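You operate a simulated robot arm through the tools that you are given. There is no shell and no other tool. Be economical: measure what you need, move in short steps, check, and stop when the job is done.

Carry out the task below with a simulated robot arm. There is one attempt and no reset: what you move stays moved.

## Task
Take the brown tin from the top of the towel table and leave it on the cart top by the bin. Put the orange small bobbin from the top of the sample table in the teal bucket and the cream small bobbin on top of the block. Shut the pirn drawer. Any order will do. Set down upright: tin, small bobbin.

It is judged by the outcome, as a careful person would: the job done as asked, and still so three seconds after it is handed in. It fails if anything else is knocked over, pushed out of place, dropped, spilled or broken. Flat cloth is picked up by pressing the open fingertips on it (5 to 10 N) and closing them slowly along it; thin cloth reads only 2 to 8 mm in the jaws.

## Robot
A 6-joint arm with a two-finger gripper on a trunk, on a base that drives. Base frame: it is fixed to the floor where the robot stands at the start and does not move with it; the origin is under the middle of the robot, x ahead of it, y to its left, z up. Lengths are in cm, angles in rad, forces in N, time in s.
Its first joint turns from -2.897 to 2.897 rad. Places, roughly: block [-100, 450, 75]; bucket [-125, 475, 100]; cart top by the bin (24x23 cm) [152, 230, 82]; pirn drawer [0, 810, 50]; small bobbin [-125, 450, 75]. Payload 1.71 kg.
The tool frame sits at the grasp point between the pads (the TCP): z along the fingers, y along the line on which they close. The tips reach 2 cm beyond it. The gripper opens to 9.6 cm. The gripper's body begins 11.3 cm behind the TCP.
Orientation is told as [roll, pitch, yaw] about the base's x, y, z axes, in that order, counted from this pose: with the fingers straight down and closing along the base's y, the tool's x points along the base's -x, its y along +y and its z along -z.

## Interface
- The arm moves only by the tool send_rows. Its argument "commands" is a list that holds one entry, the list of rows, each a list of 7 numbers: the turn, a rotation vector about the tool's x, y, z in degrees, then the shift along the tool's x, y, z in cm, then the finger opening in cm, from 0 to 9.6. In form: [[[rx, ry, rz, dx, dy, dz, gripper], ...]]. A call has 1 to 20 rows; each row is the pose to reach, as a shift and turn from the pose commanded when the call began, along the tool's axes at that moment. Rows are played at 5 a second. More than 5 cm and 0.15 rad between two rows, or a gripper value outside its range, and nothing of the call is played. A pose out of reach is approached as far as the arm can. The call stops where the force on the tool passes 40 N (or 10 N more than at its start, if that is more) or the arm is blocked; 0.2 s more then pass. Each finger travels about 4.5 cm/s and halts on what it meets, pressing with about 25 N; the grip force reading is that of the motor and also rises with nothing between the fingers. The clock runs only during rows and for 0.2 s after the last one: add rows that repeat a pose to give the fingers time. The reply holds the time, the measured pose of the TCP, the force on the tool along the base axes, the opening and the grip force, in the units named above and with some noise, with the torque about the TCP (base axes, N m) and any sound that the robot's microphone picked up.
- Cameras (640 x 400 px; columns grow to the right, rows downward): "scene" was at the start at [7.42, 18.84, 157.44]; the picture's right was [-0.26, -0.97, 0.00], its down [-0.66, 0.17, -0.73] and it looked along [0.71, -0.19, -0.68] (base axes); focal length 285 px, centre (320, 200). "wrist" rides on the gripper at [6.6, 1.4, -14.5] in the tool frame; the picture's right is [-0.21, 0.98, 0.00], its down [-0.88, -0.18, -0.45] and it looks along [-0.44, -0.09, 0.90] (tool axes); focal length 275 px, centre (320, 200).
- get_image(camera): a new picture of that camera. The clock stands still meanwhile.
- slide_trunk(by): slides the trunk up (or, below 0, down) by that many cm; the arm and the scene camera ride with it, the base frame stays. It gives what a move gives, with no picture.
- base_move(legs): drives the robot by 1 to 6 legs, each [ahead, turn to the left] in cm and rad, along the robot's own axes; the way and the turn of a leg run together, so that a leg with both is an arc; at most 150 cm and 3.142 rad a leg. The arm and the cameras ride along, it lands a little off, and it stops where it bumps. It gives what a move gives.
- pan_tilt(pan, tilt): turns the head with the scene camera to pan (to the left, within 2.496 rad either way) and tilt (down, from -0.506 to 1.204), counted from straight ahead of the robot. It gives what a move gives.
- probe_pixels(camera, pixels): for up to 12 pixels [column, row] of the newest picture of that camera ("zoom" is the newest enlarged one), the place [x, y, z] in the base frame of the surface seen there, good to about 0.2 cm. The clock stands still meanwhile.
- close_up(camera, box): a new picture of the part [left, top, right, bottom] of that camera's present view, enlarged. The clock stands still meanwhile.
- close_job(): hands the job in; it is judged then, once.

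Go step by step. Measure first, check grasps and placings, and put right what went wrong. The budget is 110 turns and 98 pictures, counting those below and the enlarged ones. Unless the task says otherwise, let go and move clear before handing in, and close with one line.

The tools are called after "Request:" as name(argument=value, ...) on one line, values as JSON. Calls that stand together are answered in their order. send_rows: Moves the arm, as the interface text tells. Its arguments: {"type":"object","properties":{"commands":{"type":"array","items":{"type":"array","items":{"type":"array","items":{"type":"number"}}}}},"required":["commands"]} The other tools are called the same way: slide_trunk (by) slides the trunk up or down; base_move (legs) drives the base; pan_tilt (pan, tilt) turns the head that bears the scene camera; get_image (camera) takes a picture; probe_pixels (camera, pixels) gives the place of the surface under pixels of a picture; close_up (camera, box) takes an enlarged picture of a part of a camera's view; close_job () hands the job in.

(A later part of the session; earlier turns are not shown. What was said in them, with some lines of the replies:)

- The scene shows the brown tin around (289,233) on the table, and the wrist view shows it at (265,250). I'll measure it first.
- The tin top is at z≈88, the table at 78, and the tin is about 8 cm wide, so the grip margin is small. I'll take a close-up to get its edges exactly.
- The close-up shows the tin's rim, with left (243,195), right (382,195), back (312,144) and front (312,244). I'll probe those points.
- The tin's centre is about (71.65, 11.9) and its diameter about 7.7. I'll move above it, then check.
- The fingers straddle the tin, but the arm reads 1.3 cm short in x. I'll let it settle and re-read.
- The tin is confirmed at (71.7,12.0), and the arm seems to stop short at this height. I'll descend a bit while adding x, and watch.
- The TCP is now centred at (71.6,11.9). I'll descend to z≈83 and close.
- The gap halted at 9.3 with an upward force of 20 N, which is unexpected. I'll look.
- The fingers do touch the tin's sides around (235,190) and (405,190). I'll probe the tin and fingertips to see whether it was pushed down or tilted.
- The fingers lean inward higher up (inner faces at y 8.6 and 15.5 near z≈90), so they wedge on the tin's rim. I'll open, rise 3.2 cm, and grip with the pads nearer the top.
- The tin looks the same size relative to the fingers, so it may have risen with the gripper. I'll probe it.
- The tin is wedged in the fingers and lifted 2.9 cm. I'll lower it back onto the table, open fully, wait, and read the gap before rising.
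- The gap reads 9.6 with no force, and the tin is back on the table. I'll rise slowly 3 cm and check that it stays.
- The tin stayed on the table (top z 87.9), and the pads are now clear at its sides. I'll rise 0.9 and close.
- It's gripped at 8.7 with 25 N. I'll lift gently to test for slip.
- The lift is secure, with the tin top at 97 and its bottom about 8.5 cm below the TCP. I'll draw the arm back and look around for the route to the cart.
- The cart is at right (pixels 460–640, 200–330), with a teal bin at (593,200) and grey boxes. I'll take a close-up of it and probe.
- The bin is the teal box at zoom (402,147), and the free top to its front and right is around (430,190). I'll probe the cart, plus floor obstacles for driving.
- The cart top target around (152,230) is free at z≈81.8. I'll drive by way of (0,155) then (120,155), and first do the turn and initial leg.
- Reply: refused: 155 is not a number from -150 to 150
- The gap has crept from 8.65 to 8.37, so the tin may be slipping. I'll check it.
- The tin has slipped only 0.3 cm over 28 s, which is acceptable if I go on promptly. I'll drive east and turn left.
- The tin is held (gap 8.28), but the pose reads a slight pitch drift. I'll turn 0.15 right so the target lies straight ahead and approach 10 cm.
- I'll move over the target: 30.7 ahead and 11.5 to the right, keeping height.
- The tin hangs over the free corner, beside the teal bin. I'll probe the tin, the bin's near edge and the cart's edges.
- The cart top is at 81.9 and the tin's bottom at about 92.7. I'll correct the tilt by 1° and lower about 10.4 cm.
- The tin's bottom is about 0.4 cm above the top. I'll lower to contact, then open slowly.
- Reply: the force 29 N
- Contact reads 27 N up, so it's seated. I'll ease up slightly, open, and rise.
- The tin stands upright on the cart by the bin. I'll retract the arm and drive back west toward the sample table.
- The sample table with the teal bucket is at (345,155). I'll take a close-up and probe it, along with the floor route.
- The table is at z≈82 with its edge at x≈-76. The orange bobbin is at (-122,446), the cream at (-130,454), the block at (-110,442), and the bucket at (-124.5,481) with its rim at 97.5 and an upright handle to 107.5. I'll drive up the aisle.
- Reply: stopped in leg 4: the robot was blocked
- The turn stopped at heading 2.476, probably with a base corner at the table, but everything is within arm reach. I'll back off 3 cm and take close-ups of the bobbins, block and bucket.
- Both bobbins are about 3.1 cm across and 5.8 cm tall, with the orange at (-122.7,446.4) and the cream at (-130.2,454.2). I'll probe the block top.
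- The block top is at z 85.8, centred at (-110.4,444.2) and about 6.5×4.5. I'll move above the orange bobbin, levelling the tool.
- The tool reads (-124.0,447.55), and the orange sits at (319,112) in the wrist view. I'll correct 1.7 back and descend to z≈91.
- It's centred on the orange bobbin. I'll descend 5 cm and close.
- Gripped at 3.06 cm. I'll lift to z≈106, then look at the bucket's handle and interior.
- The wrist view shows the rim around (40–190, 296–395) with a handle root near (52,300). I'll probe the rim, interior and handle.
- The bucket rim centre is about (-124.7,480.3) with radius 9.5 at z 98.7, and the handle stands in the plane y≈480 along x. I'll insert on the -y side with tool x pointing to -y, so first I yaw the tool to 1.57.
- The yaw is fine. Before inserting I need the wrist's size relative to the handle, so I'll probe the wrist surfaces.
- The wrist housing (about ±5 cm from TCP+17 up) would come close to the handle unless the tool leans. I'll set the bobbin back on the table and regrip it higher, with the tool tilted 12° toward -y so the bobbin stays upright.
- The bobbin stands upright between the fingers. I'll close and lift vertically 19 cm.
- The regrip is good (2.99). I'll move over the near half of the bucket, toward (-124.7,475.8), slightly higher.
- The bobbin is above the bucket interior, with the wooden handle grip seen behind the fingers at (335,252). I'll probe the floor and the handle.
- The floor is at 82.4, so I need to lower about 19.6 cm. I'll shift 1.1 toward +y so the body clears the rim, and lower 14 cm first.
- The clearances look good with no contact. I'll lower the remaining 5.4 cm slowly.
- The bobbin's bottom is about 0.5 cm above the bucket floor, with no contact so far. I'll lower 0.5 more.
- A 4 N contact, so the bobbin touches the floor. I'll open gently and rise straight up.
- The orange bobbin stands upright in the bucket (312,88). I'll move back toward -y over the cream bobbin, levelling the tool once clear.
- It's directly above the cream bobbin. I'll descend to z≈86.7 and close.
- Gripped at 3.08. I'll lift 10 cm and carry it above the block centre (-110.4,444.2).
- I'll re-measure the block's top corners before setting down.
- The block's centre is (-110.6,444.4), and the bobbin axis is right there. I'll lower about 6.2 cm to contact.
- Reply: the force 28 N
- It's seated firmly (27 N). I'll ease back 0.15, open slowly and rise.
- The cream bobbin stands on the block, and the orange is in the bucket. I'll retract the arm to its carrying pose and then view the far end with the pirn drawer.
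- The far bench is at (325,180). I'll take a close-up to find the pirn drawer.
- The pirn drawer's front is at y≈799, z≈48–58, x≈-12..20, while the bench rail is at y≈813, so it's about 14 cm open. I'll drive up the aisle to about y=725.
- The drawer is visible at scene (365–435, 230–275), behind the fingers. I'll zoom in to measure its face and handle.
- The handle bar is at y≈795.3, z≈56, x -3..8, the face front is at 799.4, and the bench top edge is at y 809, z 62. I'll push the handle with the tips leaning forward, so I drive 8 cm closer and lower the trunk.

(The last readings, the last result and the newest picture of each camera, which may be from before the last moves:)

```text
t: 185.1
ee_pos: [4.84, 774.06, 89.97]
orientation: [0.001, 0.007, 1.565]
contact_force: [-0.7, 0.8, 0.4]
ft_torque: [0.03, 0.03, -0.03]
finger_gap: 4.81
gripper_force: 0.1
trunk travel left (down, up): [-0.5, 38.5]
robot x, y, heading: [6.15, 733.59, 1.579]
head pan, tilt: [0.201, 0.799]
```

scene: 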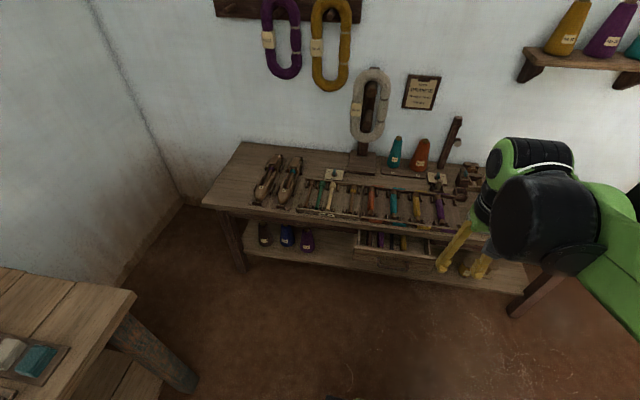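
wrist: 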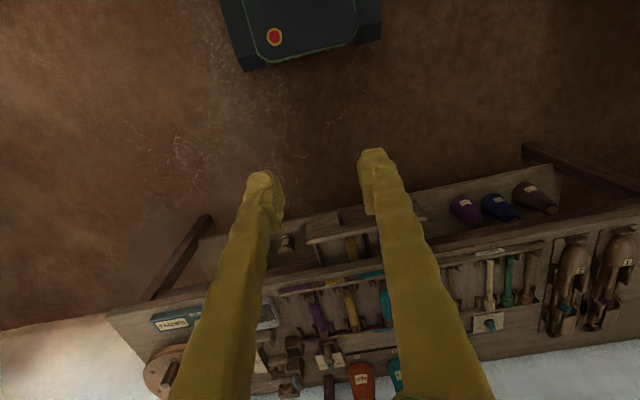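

Now I'll lower in front of the drawer to about (2, 786, 56.5), tilting the tips 30° forward.

Request:
send_rows(commands=[[[0, -6, 0, -1, 0.3, 3, 4.5], [0, -12, 0, -2, 0.6, 7, 4], [0, -18, 0, -3, 1, 11, 4], [0, -24, 0, -4.5, 1.5, 15, 4], [0, -30, 0, -6, 2, 19, 4], [0, -30, 0, -7.5, 2.4, 23, 4], [0, -30, 0, -9, 2.84, 27, 4], [0, -30, 0, -10.5, 2.84, 30.5, 4], [0, -30, 0, -11, 2.84, 33.5, 4], [0, -30, 0, -11, 2.84, 33.5, 4]]])

Request:
get_image(camera="wrist")

Request:
get_image(camera="scene")

```text
t: 187.2
ee_pos: [1.59, 787.2, 63.37]
orientation: [0.002, -0.517, 1.565]
contact_force: [0.1, -0.8, 0.0]
ft_torque: [0.01, -0.02, -0.05]
finger_gap: 3.99
gripper_force: 0.1
out of reach, approached as far as the arm can: row 7, 8, 9, 10
trunk travel left (down, up): [-0.5, 38.5]
robot x, y, heading: [6.26, 733.2, 1.576]
head pan, tilt: [0.201, 0.799]
```

```text
33 pictures are left
```

wrist: 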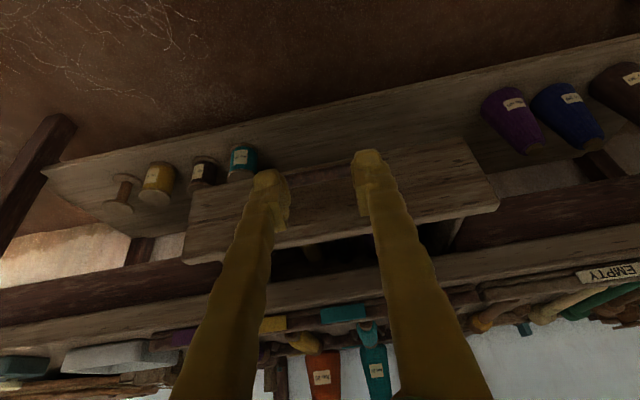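

```text
32 pictures are left
```

scene: 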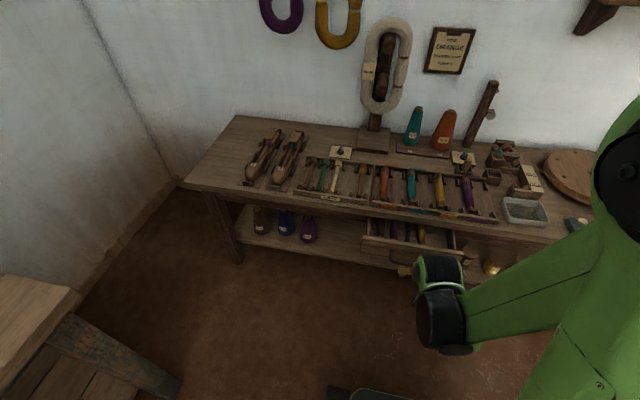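

The reach stopped at z≈63, since the arm is folded too close in. I'll back the base 10 cm so the arm extends, then retry.

Request:
base_move(legs=[[-10, 0]])

Request:
send_rows(commands=[[[0, 0, 0, -1.5, 0, 2.5, 4], [0, 0, 0, -3, 0, 5, 4], [0, 0, 0, -4.5, 0, 8, 4], [0, 0, 0, -6.2, 0, 10.9, 4], [0, 0, 0, -6.2, 0, 10.9, 4]]])

```text
t: 188.6
ee_pos: [1.48, 777.31, 63.44]
orientation: [0.001, -0.514, 1.567]
contact_force: [0.3, 0.6, 0.6]
ft_torque: [0.01, 0.0, 0.01]
finger_gap: 4.0
gripper_force: 0.1
trunk travel left (down, up): [-0.5, 38.5]
robot x, y, heading: [6.36, 723.34, 1.577]
head pan, tilt: [0.201, 0.799]
```

```text
t: 189.8
ee_pos: [1.5, 787.64, 58.34]
orientation: [0.002, -0.528, 1.568]
contact_force: [-1.0, 0.2, -0.2]
ft_torque: [0.01, 0.01, 0.0]
finger_gap: 4.01
gripper_force: 0.1
out of reach, approached as far as the arm can: row 2, 3, 4, 5
trunk travel left (down, up): [-0.5, 38.5]
robot x, y, heading: [6.26, 723.86, 1.57]
head pan, tilt: [0.201, 0.799]
```

z is now 58.3 and the bar top is at about 56.2, so I need 2 cm lower. I'll use the last 0.5 cm of trunk and ease forward and down.

Request:
slide_trunk(by=-0.5)

Request:
send_rows(commands=[[[0, 0, 0, -1.2, 0, 1.5, 4], [0, 0, 0, -2.3, 0, 3.0, 4], [0, 0, 0, -2.3, 0, 3.0, 4]]])

Request:
get_image(camera="wrist")

```text
t: 190.3
ee_pos: [1.56, 787.58, 57.88]
orientation: [0.002, -0.529, 1.569]
contact_force: [0.4, -0.1, 0.2]
ft_torque: [0.05, 0.01, -0.05]
finger_gap: 3.99
gripper_force: 0.0
trunk travel left (down, up): [0.0, 39.0]
robot x, y, heading: [5.98, 723.83, 1.576]
head pan, tilt: [0.201, 0.799]
```

```text
t: 191.1
ee_pos: [1.63, 791.1, 56.41]
orientation: [0.003, -0.527, 1.564]
contact_force: [0.3, -0.4, 0.4]
ft_torque: [0.03, 0.0, 0.01]
finger_gap: 4.02
gripper_force: 0.0
trunk travel left (down, up): [0.0, 39.0]
robot x, y, heading: [6.28, 723.67, 1.576]
head pan, tilt: [0.201, 0.799]
```

```text
31 pictures are left
```

wrist: 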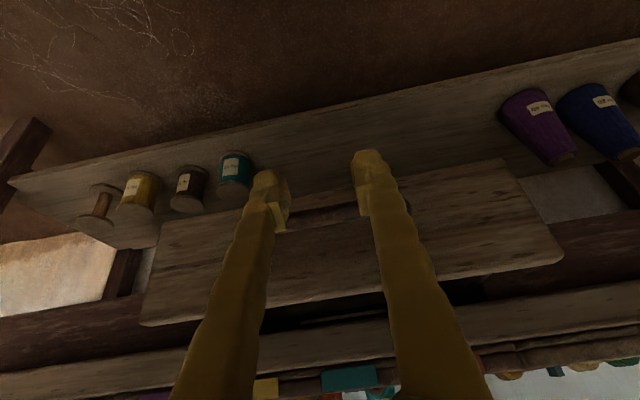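

The tips are at z≈54.7, so the bar will meet the finger fronts. I'll advance horizontally in 1 cm steps.

Request:
send_rows(commands=[[[0, 0, 0, -0.86, 0, 0.5, 4], [0, 0, 0, -1.73, 0, 1.0, 4], [0, 0, 0, -2.59, 0, 1.5, 4], [0, 0, 0, -3.46, 0, 2.0, 4], [0, 0, 0, -4.32, 0, 2.5, 4], [0, 0, 0, -5.2, 0, 3.0, 4], [0, 0, 0, -5.2, 0, 3.0, 4]]])

Request:
get_image(camera="wrist")

Request:
close_up(camera="scene", box=[340, 200, 500, 310])

```text
t: 192.7
ee_pos: [1.55, 797.0, 56.48]
orientation: [0.001, -0.526, 1.567]
contact_force: [0.1, -0.4, 0.1]
ft_torque: [-0.02, -0.02, 0.01]
finger_gap: 4.01
gripper_force: 0.1
trunk travel left (down, up): [0.0, 39.0]
robot x, y, heading: [5.67, 723.54, 1.58]
head pan, tilt: [0.201, 0.799]
```

```text
30 pictures are left
```

wrist: 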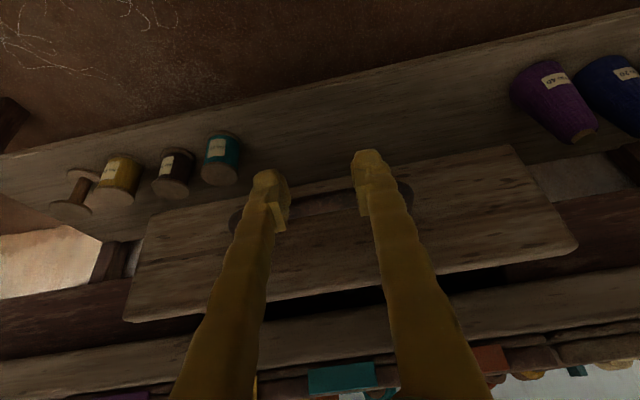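

```text
3.64 times, centred on (420, 255) of scene
```

zoom: 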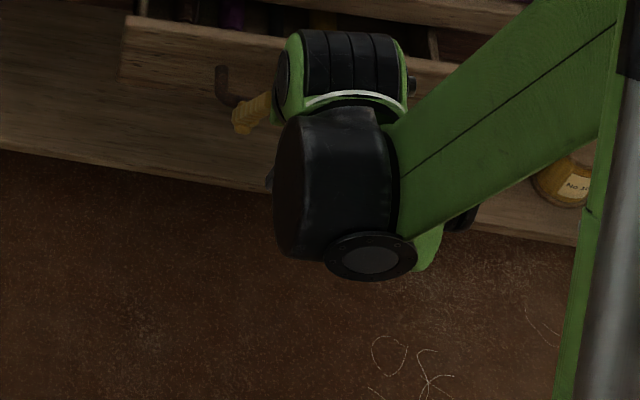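

The drawer seems to be moving, as the gap to the rail is smaller. I'll check its face position.

Request:
probe_pixels(camera="wrist", pixels=[[160, 270], [480, 200], [320, 205], [240, 225], [550, 290], [140, 350], [320, 250]])

```text
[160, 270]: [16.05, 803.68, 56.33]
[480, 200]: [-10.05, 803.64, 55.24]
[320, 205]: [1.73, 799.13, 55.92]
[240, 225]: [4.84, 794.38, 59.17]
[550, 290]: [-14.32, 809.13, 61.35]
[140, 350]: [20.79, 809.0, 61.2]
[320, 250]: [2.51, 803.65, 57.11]
```

The face moved to 803.65 smoothly. I'll push 7 cm more in small steps.

Request:
send_rows(commands=[[[0, 0, 0, -0.86, 0, 0.5, 4], [0, 0, 0, -1.73, 0, 1.0, 4], [0, 0, 0, -2.59, 0, 1.5, 4], [0, 0, 0, -3.46, 0, 2.0, 4], [0, 0, 0, -4.32, 0, 2.5, 4], [0, 0, 0, -5.2, 0, 3.0, 4], [0, 0, 0, -6.05, 0, 3.5, 4], [0, 0, 0, -6.05, 0, 3.5, 4]]])

Request:
get_image(camera="wrist")

Request:
probe_pixels(camera="wrist", pixels=[[200, 250], [480, 200], [320, 205], [320, 250], [60, 280], [620, 200], [320, 330]])

```text
t: 194.5
ee_pos: [1.55, 803.85, 56.44]
orientation: [0.001, -0.528, 1.567]
contact_force: [1.6, -35.6, -6.9]
ft_torque: [-0.44, -0.13, 0.96]
finger_gap: 4.0
gripper_force: 0.1
trunk travel left (down, up): [0.0, 39.0]
robot x, y, heading: [6.38, 723.27, 1.58]
head pan, tilt: [0.201, 0.799]
```

```text
28 pictures are left
```

wrist: 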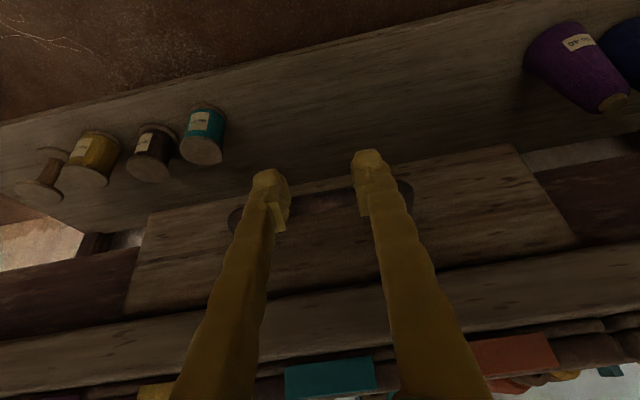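

```text
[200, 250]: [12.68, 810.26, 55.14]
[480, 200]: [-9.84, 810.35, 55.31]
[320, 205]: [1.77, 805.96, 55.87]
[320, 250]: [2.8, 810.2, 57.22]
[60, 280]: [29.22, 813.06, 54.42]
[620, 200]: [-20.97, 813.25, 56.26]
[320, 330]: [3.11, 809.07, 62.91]
```

The force is 36 N with the face at 810.3 and the rail at 813, so it may be against its stop. I'll zoom in on the seam.

Request:
close_up(camera="wrist", box=[400, 120, 640, 290])

Request:
close_up(camera="scene", box=[350, 190, 490, 280])

```text
2.35 times, centred on (520, 205) of wrist
```

zoom: 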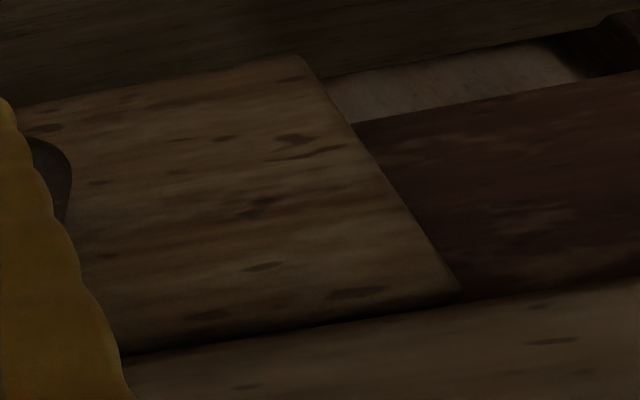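

```text
4.44 times, centred on (420, 235) of scene
```

zoom: 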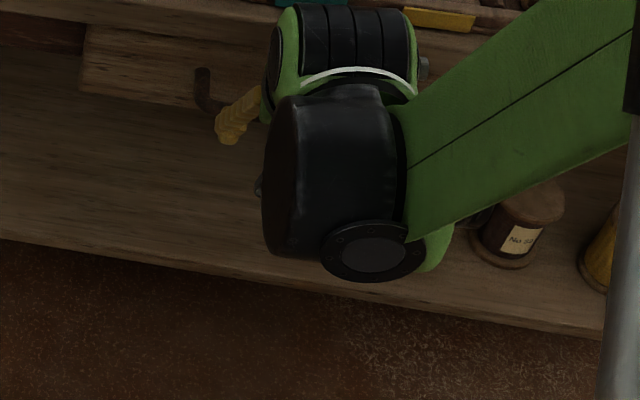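

No clear gap is seen, but I want to be sure. I'll press on another cm and see whether it moves.

Request:
send_rows(commands=[[[0, 0, 0, -0.26, 0, 0.15, 4], [0, 0, 0, -0.52, 0, 0.3, 4], [0, 0, 0, -0.78, 0, 0.45, 4], [0, 0, 0, -1.04, 0, 0.6, 4], [0, 0, 0, -1.04, 0, 0.6, 4]]])

Request:
get_image(camera="wrist")

Request:
probe_pixels(camera="wrist", pixels=[[200, 250], [480, 200], [320, 205], [320, 250]])

```text
t: 194.8
ee_pos: [1.68, 802.94, 57.66]
orientation: [0.002, -0.537, 1.567]
contact_force: [-0.1, -0.1, 0.1]
ft_torque: [0.03, 0.0, 0.0]
finger_gap: 4.01
gripper_force: 0.0
trunk travel left (down, up): [0.0, 39.0]
robot x, y, heading: [6.16, 723.22, 1.576]
head pan, tilt: [0.201, 0.799]
stopped in row 1: the force on the tool passed its limit at 53 N (the readings are from after the stop); the commanded pose is now the measured one
```

```text
25 pictures are left
```

wrist: 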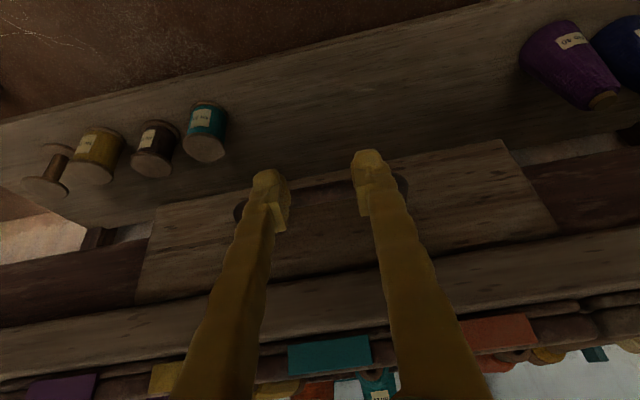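

```text
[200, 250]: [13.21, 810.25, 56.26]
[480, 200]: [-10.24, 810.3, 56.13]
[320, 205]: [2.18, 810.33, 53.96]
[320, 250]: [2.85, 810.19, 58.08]
```

A hard stop at 53 N with the face unmoved at 810.3, so it appears fully shut. I'll retreat and inspect the seam from the scene camera.

Request:
send_rows(commands=[[[0, 0, 0, 2.6, 0, -1.5, 4], [0, 0, 0, 6, 0, -3.5, 4], [0, 0, 0, 10, 0, -5.8, 4], [0, 0, 0, 13, 0, -7.5, 4], [0, 0, 0, 13, 0, -12, 4], [0, 0, 0, 13, 0, -16, 4], [0, 0, 0, 13, 0, -20, 4], [0, 0, 0, 13, 0, -20, 4]]])

Request:
get_image(camera="scene")

Request:
close_up(camera="scene", box=[340, 200, 480, 290])

```text
t: 196.6
ee_pos: [1.43, 781.5, 68.04]
orientation: [0.001, -0.537, 1.566]
contact_force: [0.3, 0.5, -0.3]
ft_torque: [-0.02, 0.02, -0.03]
finger_gap: 3.98
gripper_force: 0.0
out of reach, approached as far as the arm can: row 4
trunk travel left (down, up): [0.0, 39.0]
robot x, y, heading: [5.89, 723.48, 1.58]
head pan, tilt: [0.201, 0.799]
```

```text
24 pictures are left
```

scene: 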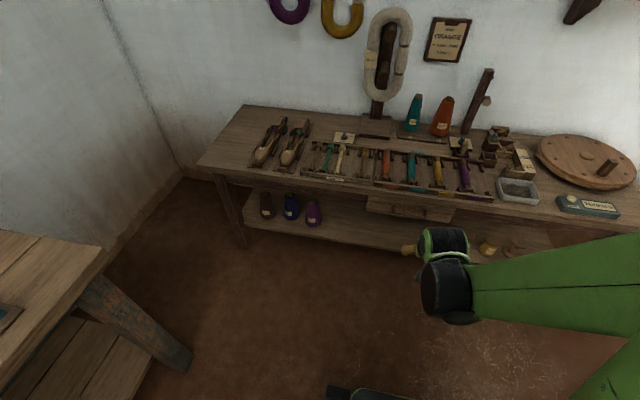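

```text
4.44 times, centred on (410, 245) of scene
```

zoom: 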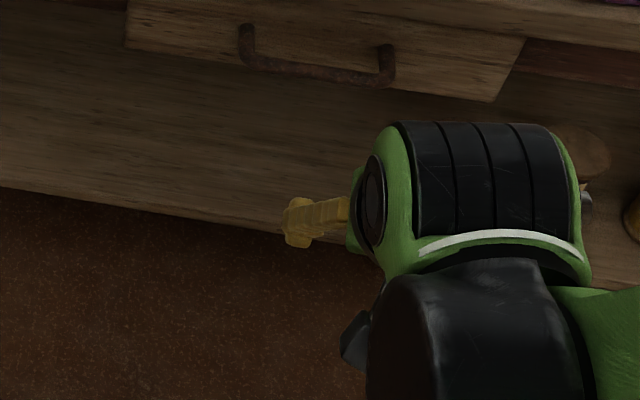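

The face looks seated from the front, but I can't see behind its edge. I'll shift the arm 28 cm to the right and use the wrist camera for a side view of the seam.

Request:
send_rows(commands=[[[0, 0, 0, 0, -4.5, 0, 4], [0, 0, 0, 0, -9, 0, 4], [0, 0, 0, 0, -13.5, 0, 4], [0, 0, 0, 0, -18, 0, 4], [0, 0, 0, 0, -22.5, 0, 4], [0, 0, 0, 0, -27, 0, 4], [0, 0, 0, 0, -27, 0, 4]]])

Request:
get_image(camera="wrist")

```text
t: 198.2
ee_pos: [28.54, 781.44, 68.11]
orientation: [0.001, -0.537, 1.568]
contact_force: [0.2, 0.3, 0.5]
ft_torque: [0.01, -0.03, -0.02]
finger_gap: 4.0
gripper_force: 0.1
trunk travel left (down, up): [0.0, 39.0]
robot x, y, heading: [5.91, 723.31, 1.577]
head pan, tilt: [0.201, 0.799]
```

```text
22 pictures are left
```

wrist: 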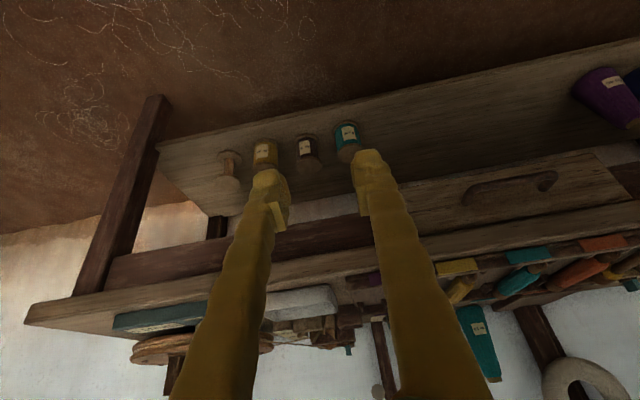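

The seam is just behind the finger at (390,215). I'll shift 8 cm further and zoom.

Request:
send_rows(commands=[[[0, 0, 0, 0, -4.5, 0, 4], [0, 0, 0, 0, -9, 0, 4], [0, 0, 0, 0, -10, 0, 4], [0, 0, 0, 0, -10, 0, 4]]])

Request:
close_up(camera="wrist", box=[390, 140, 550, 250])

```text
t: 199.2
ee_pos: [38.55, 781.57, 67.97]
orientation: [0.003, -0.537, 1.567]
contact_force: [-0.5, 1.2, 0.2]
ft_torque: [0.02, 0.0, 0.01]
finger_gap: 4.01
gripper_force: 0.2
trunk travel left (down, up): [0.0, 39.0]
robot x, y, heading: [6.04, 723.18, 1.575]
head pan, tilt: [0.201, 0.799]
```

```text
3.64 times, centred on (470, 195) of wrist
```

zoom: 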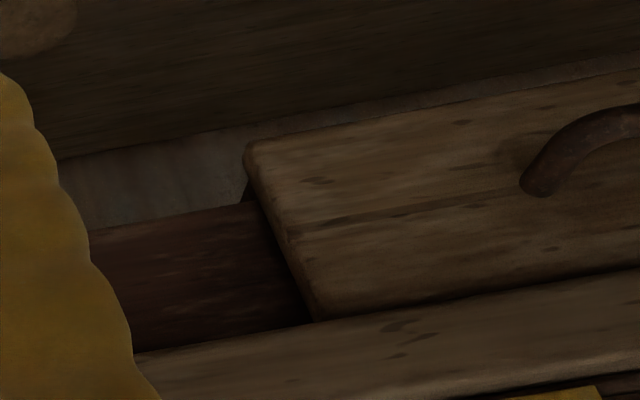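

Request:
probe_pixels(camera="zoom", pixels=[[262, 150], [252, 160], [247, 165], [275, 220], [266, 220], [258, 222], [240, 230], [290, 260], [282, 262], [274, 264], [320, 230]])

```text
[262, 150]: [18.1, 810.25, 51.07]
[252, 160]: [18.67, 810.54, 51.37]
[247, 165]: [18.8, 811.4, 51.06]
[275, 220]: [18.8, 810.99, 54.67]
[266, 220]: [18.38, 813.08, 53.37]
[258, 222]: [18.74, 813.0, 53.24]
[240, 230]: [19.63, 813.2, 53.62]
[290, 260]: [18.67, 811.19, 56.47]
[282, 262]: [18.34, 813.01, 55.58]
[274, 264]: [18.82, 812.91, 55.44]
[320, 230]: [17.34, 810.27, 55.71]
```

The side probes show the drawer face backed up near the rail (face edge 810.3 to about 812, rail 813). It stopped hard at over 50 N and hasn't sprung back, so the drawer is shut, and the arm is clear. I'm handing in.

Request:
close_job()

```text
The job is handed in.
```

I've handed the job in with all four parts done: the brown tin is upright on the cart top by the bin, the orange bobbin is upright in the teal bucket, the cream bobbin is upright on the block, and the pirn drawer is pushed to its hard stop. Side probes left up to about 1 cm between its face and the rail, and the base bumped once turning at the sample table, with nothing seen to move.
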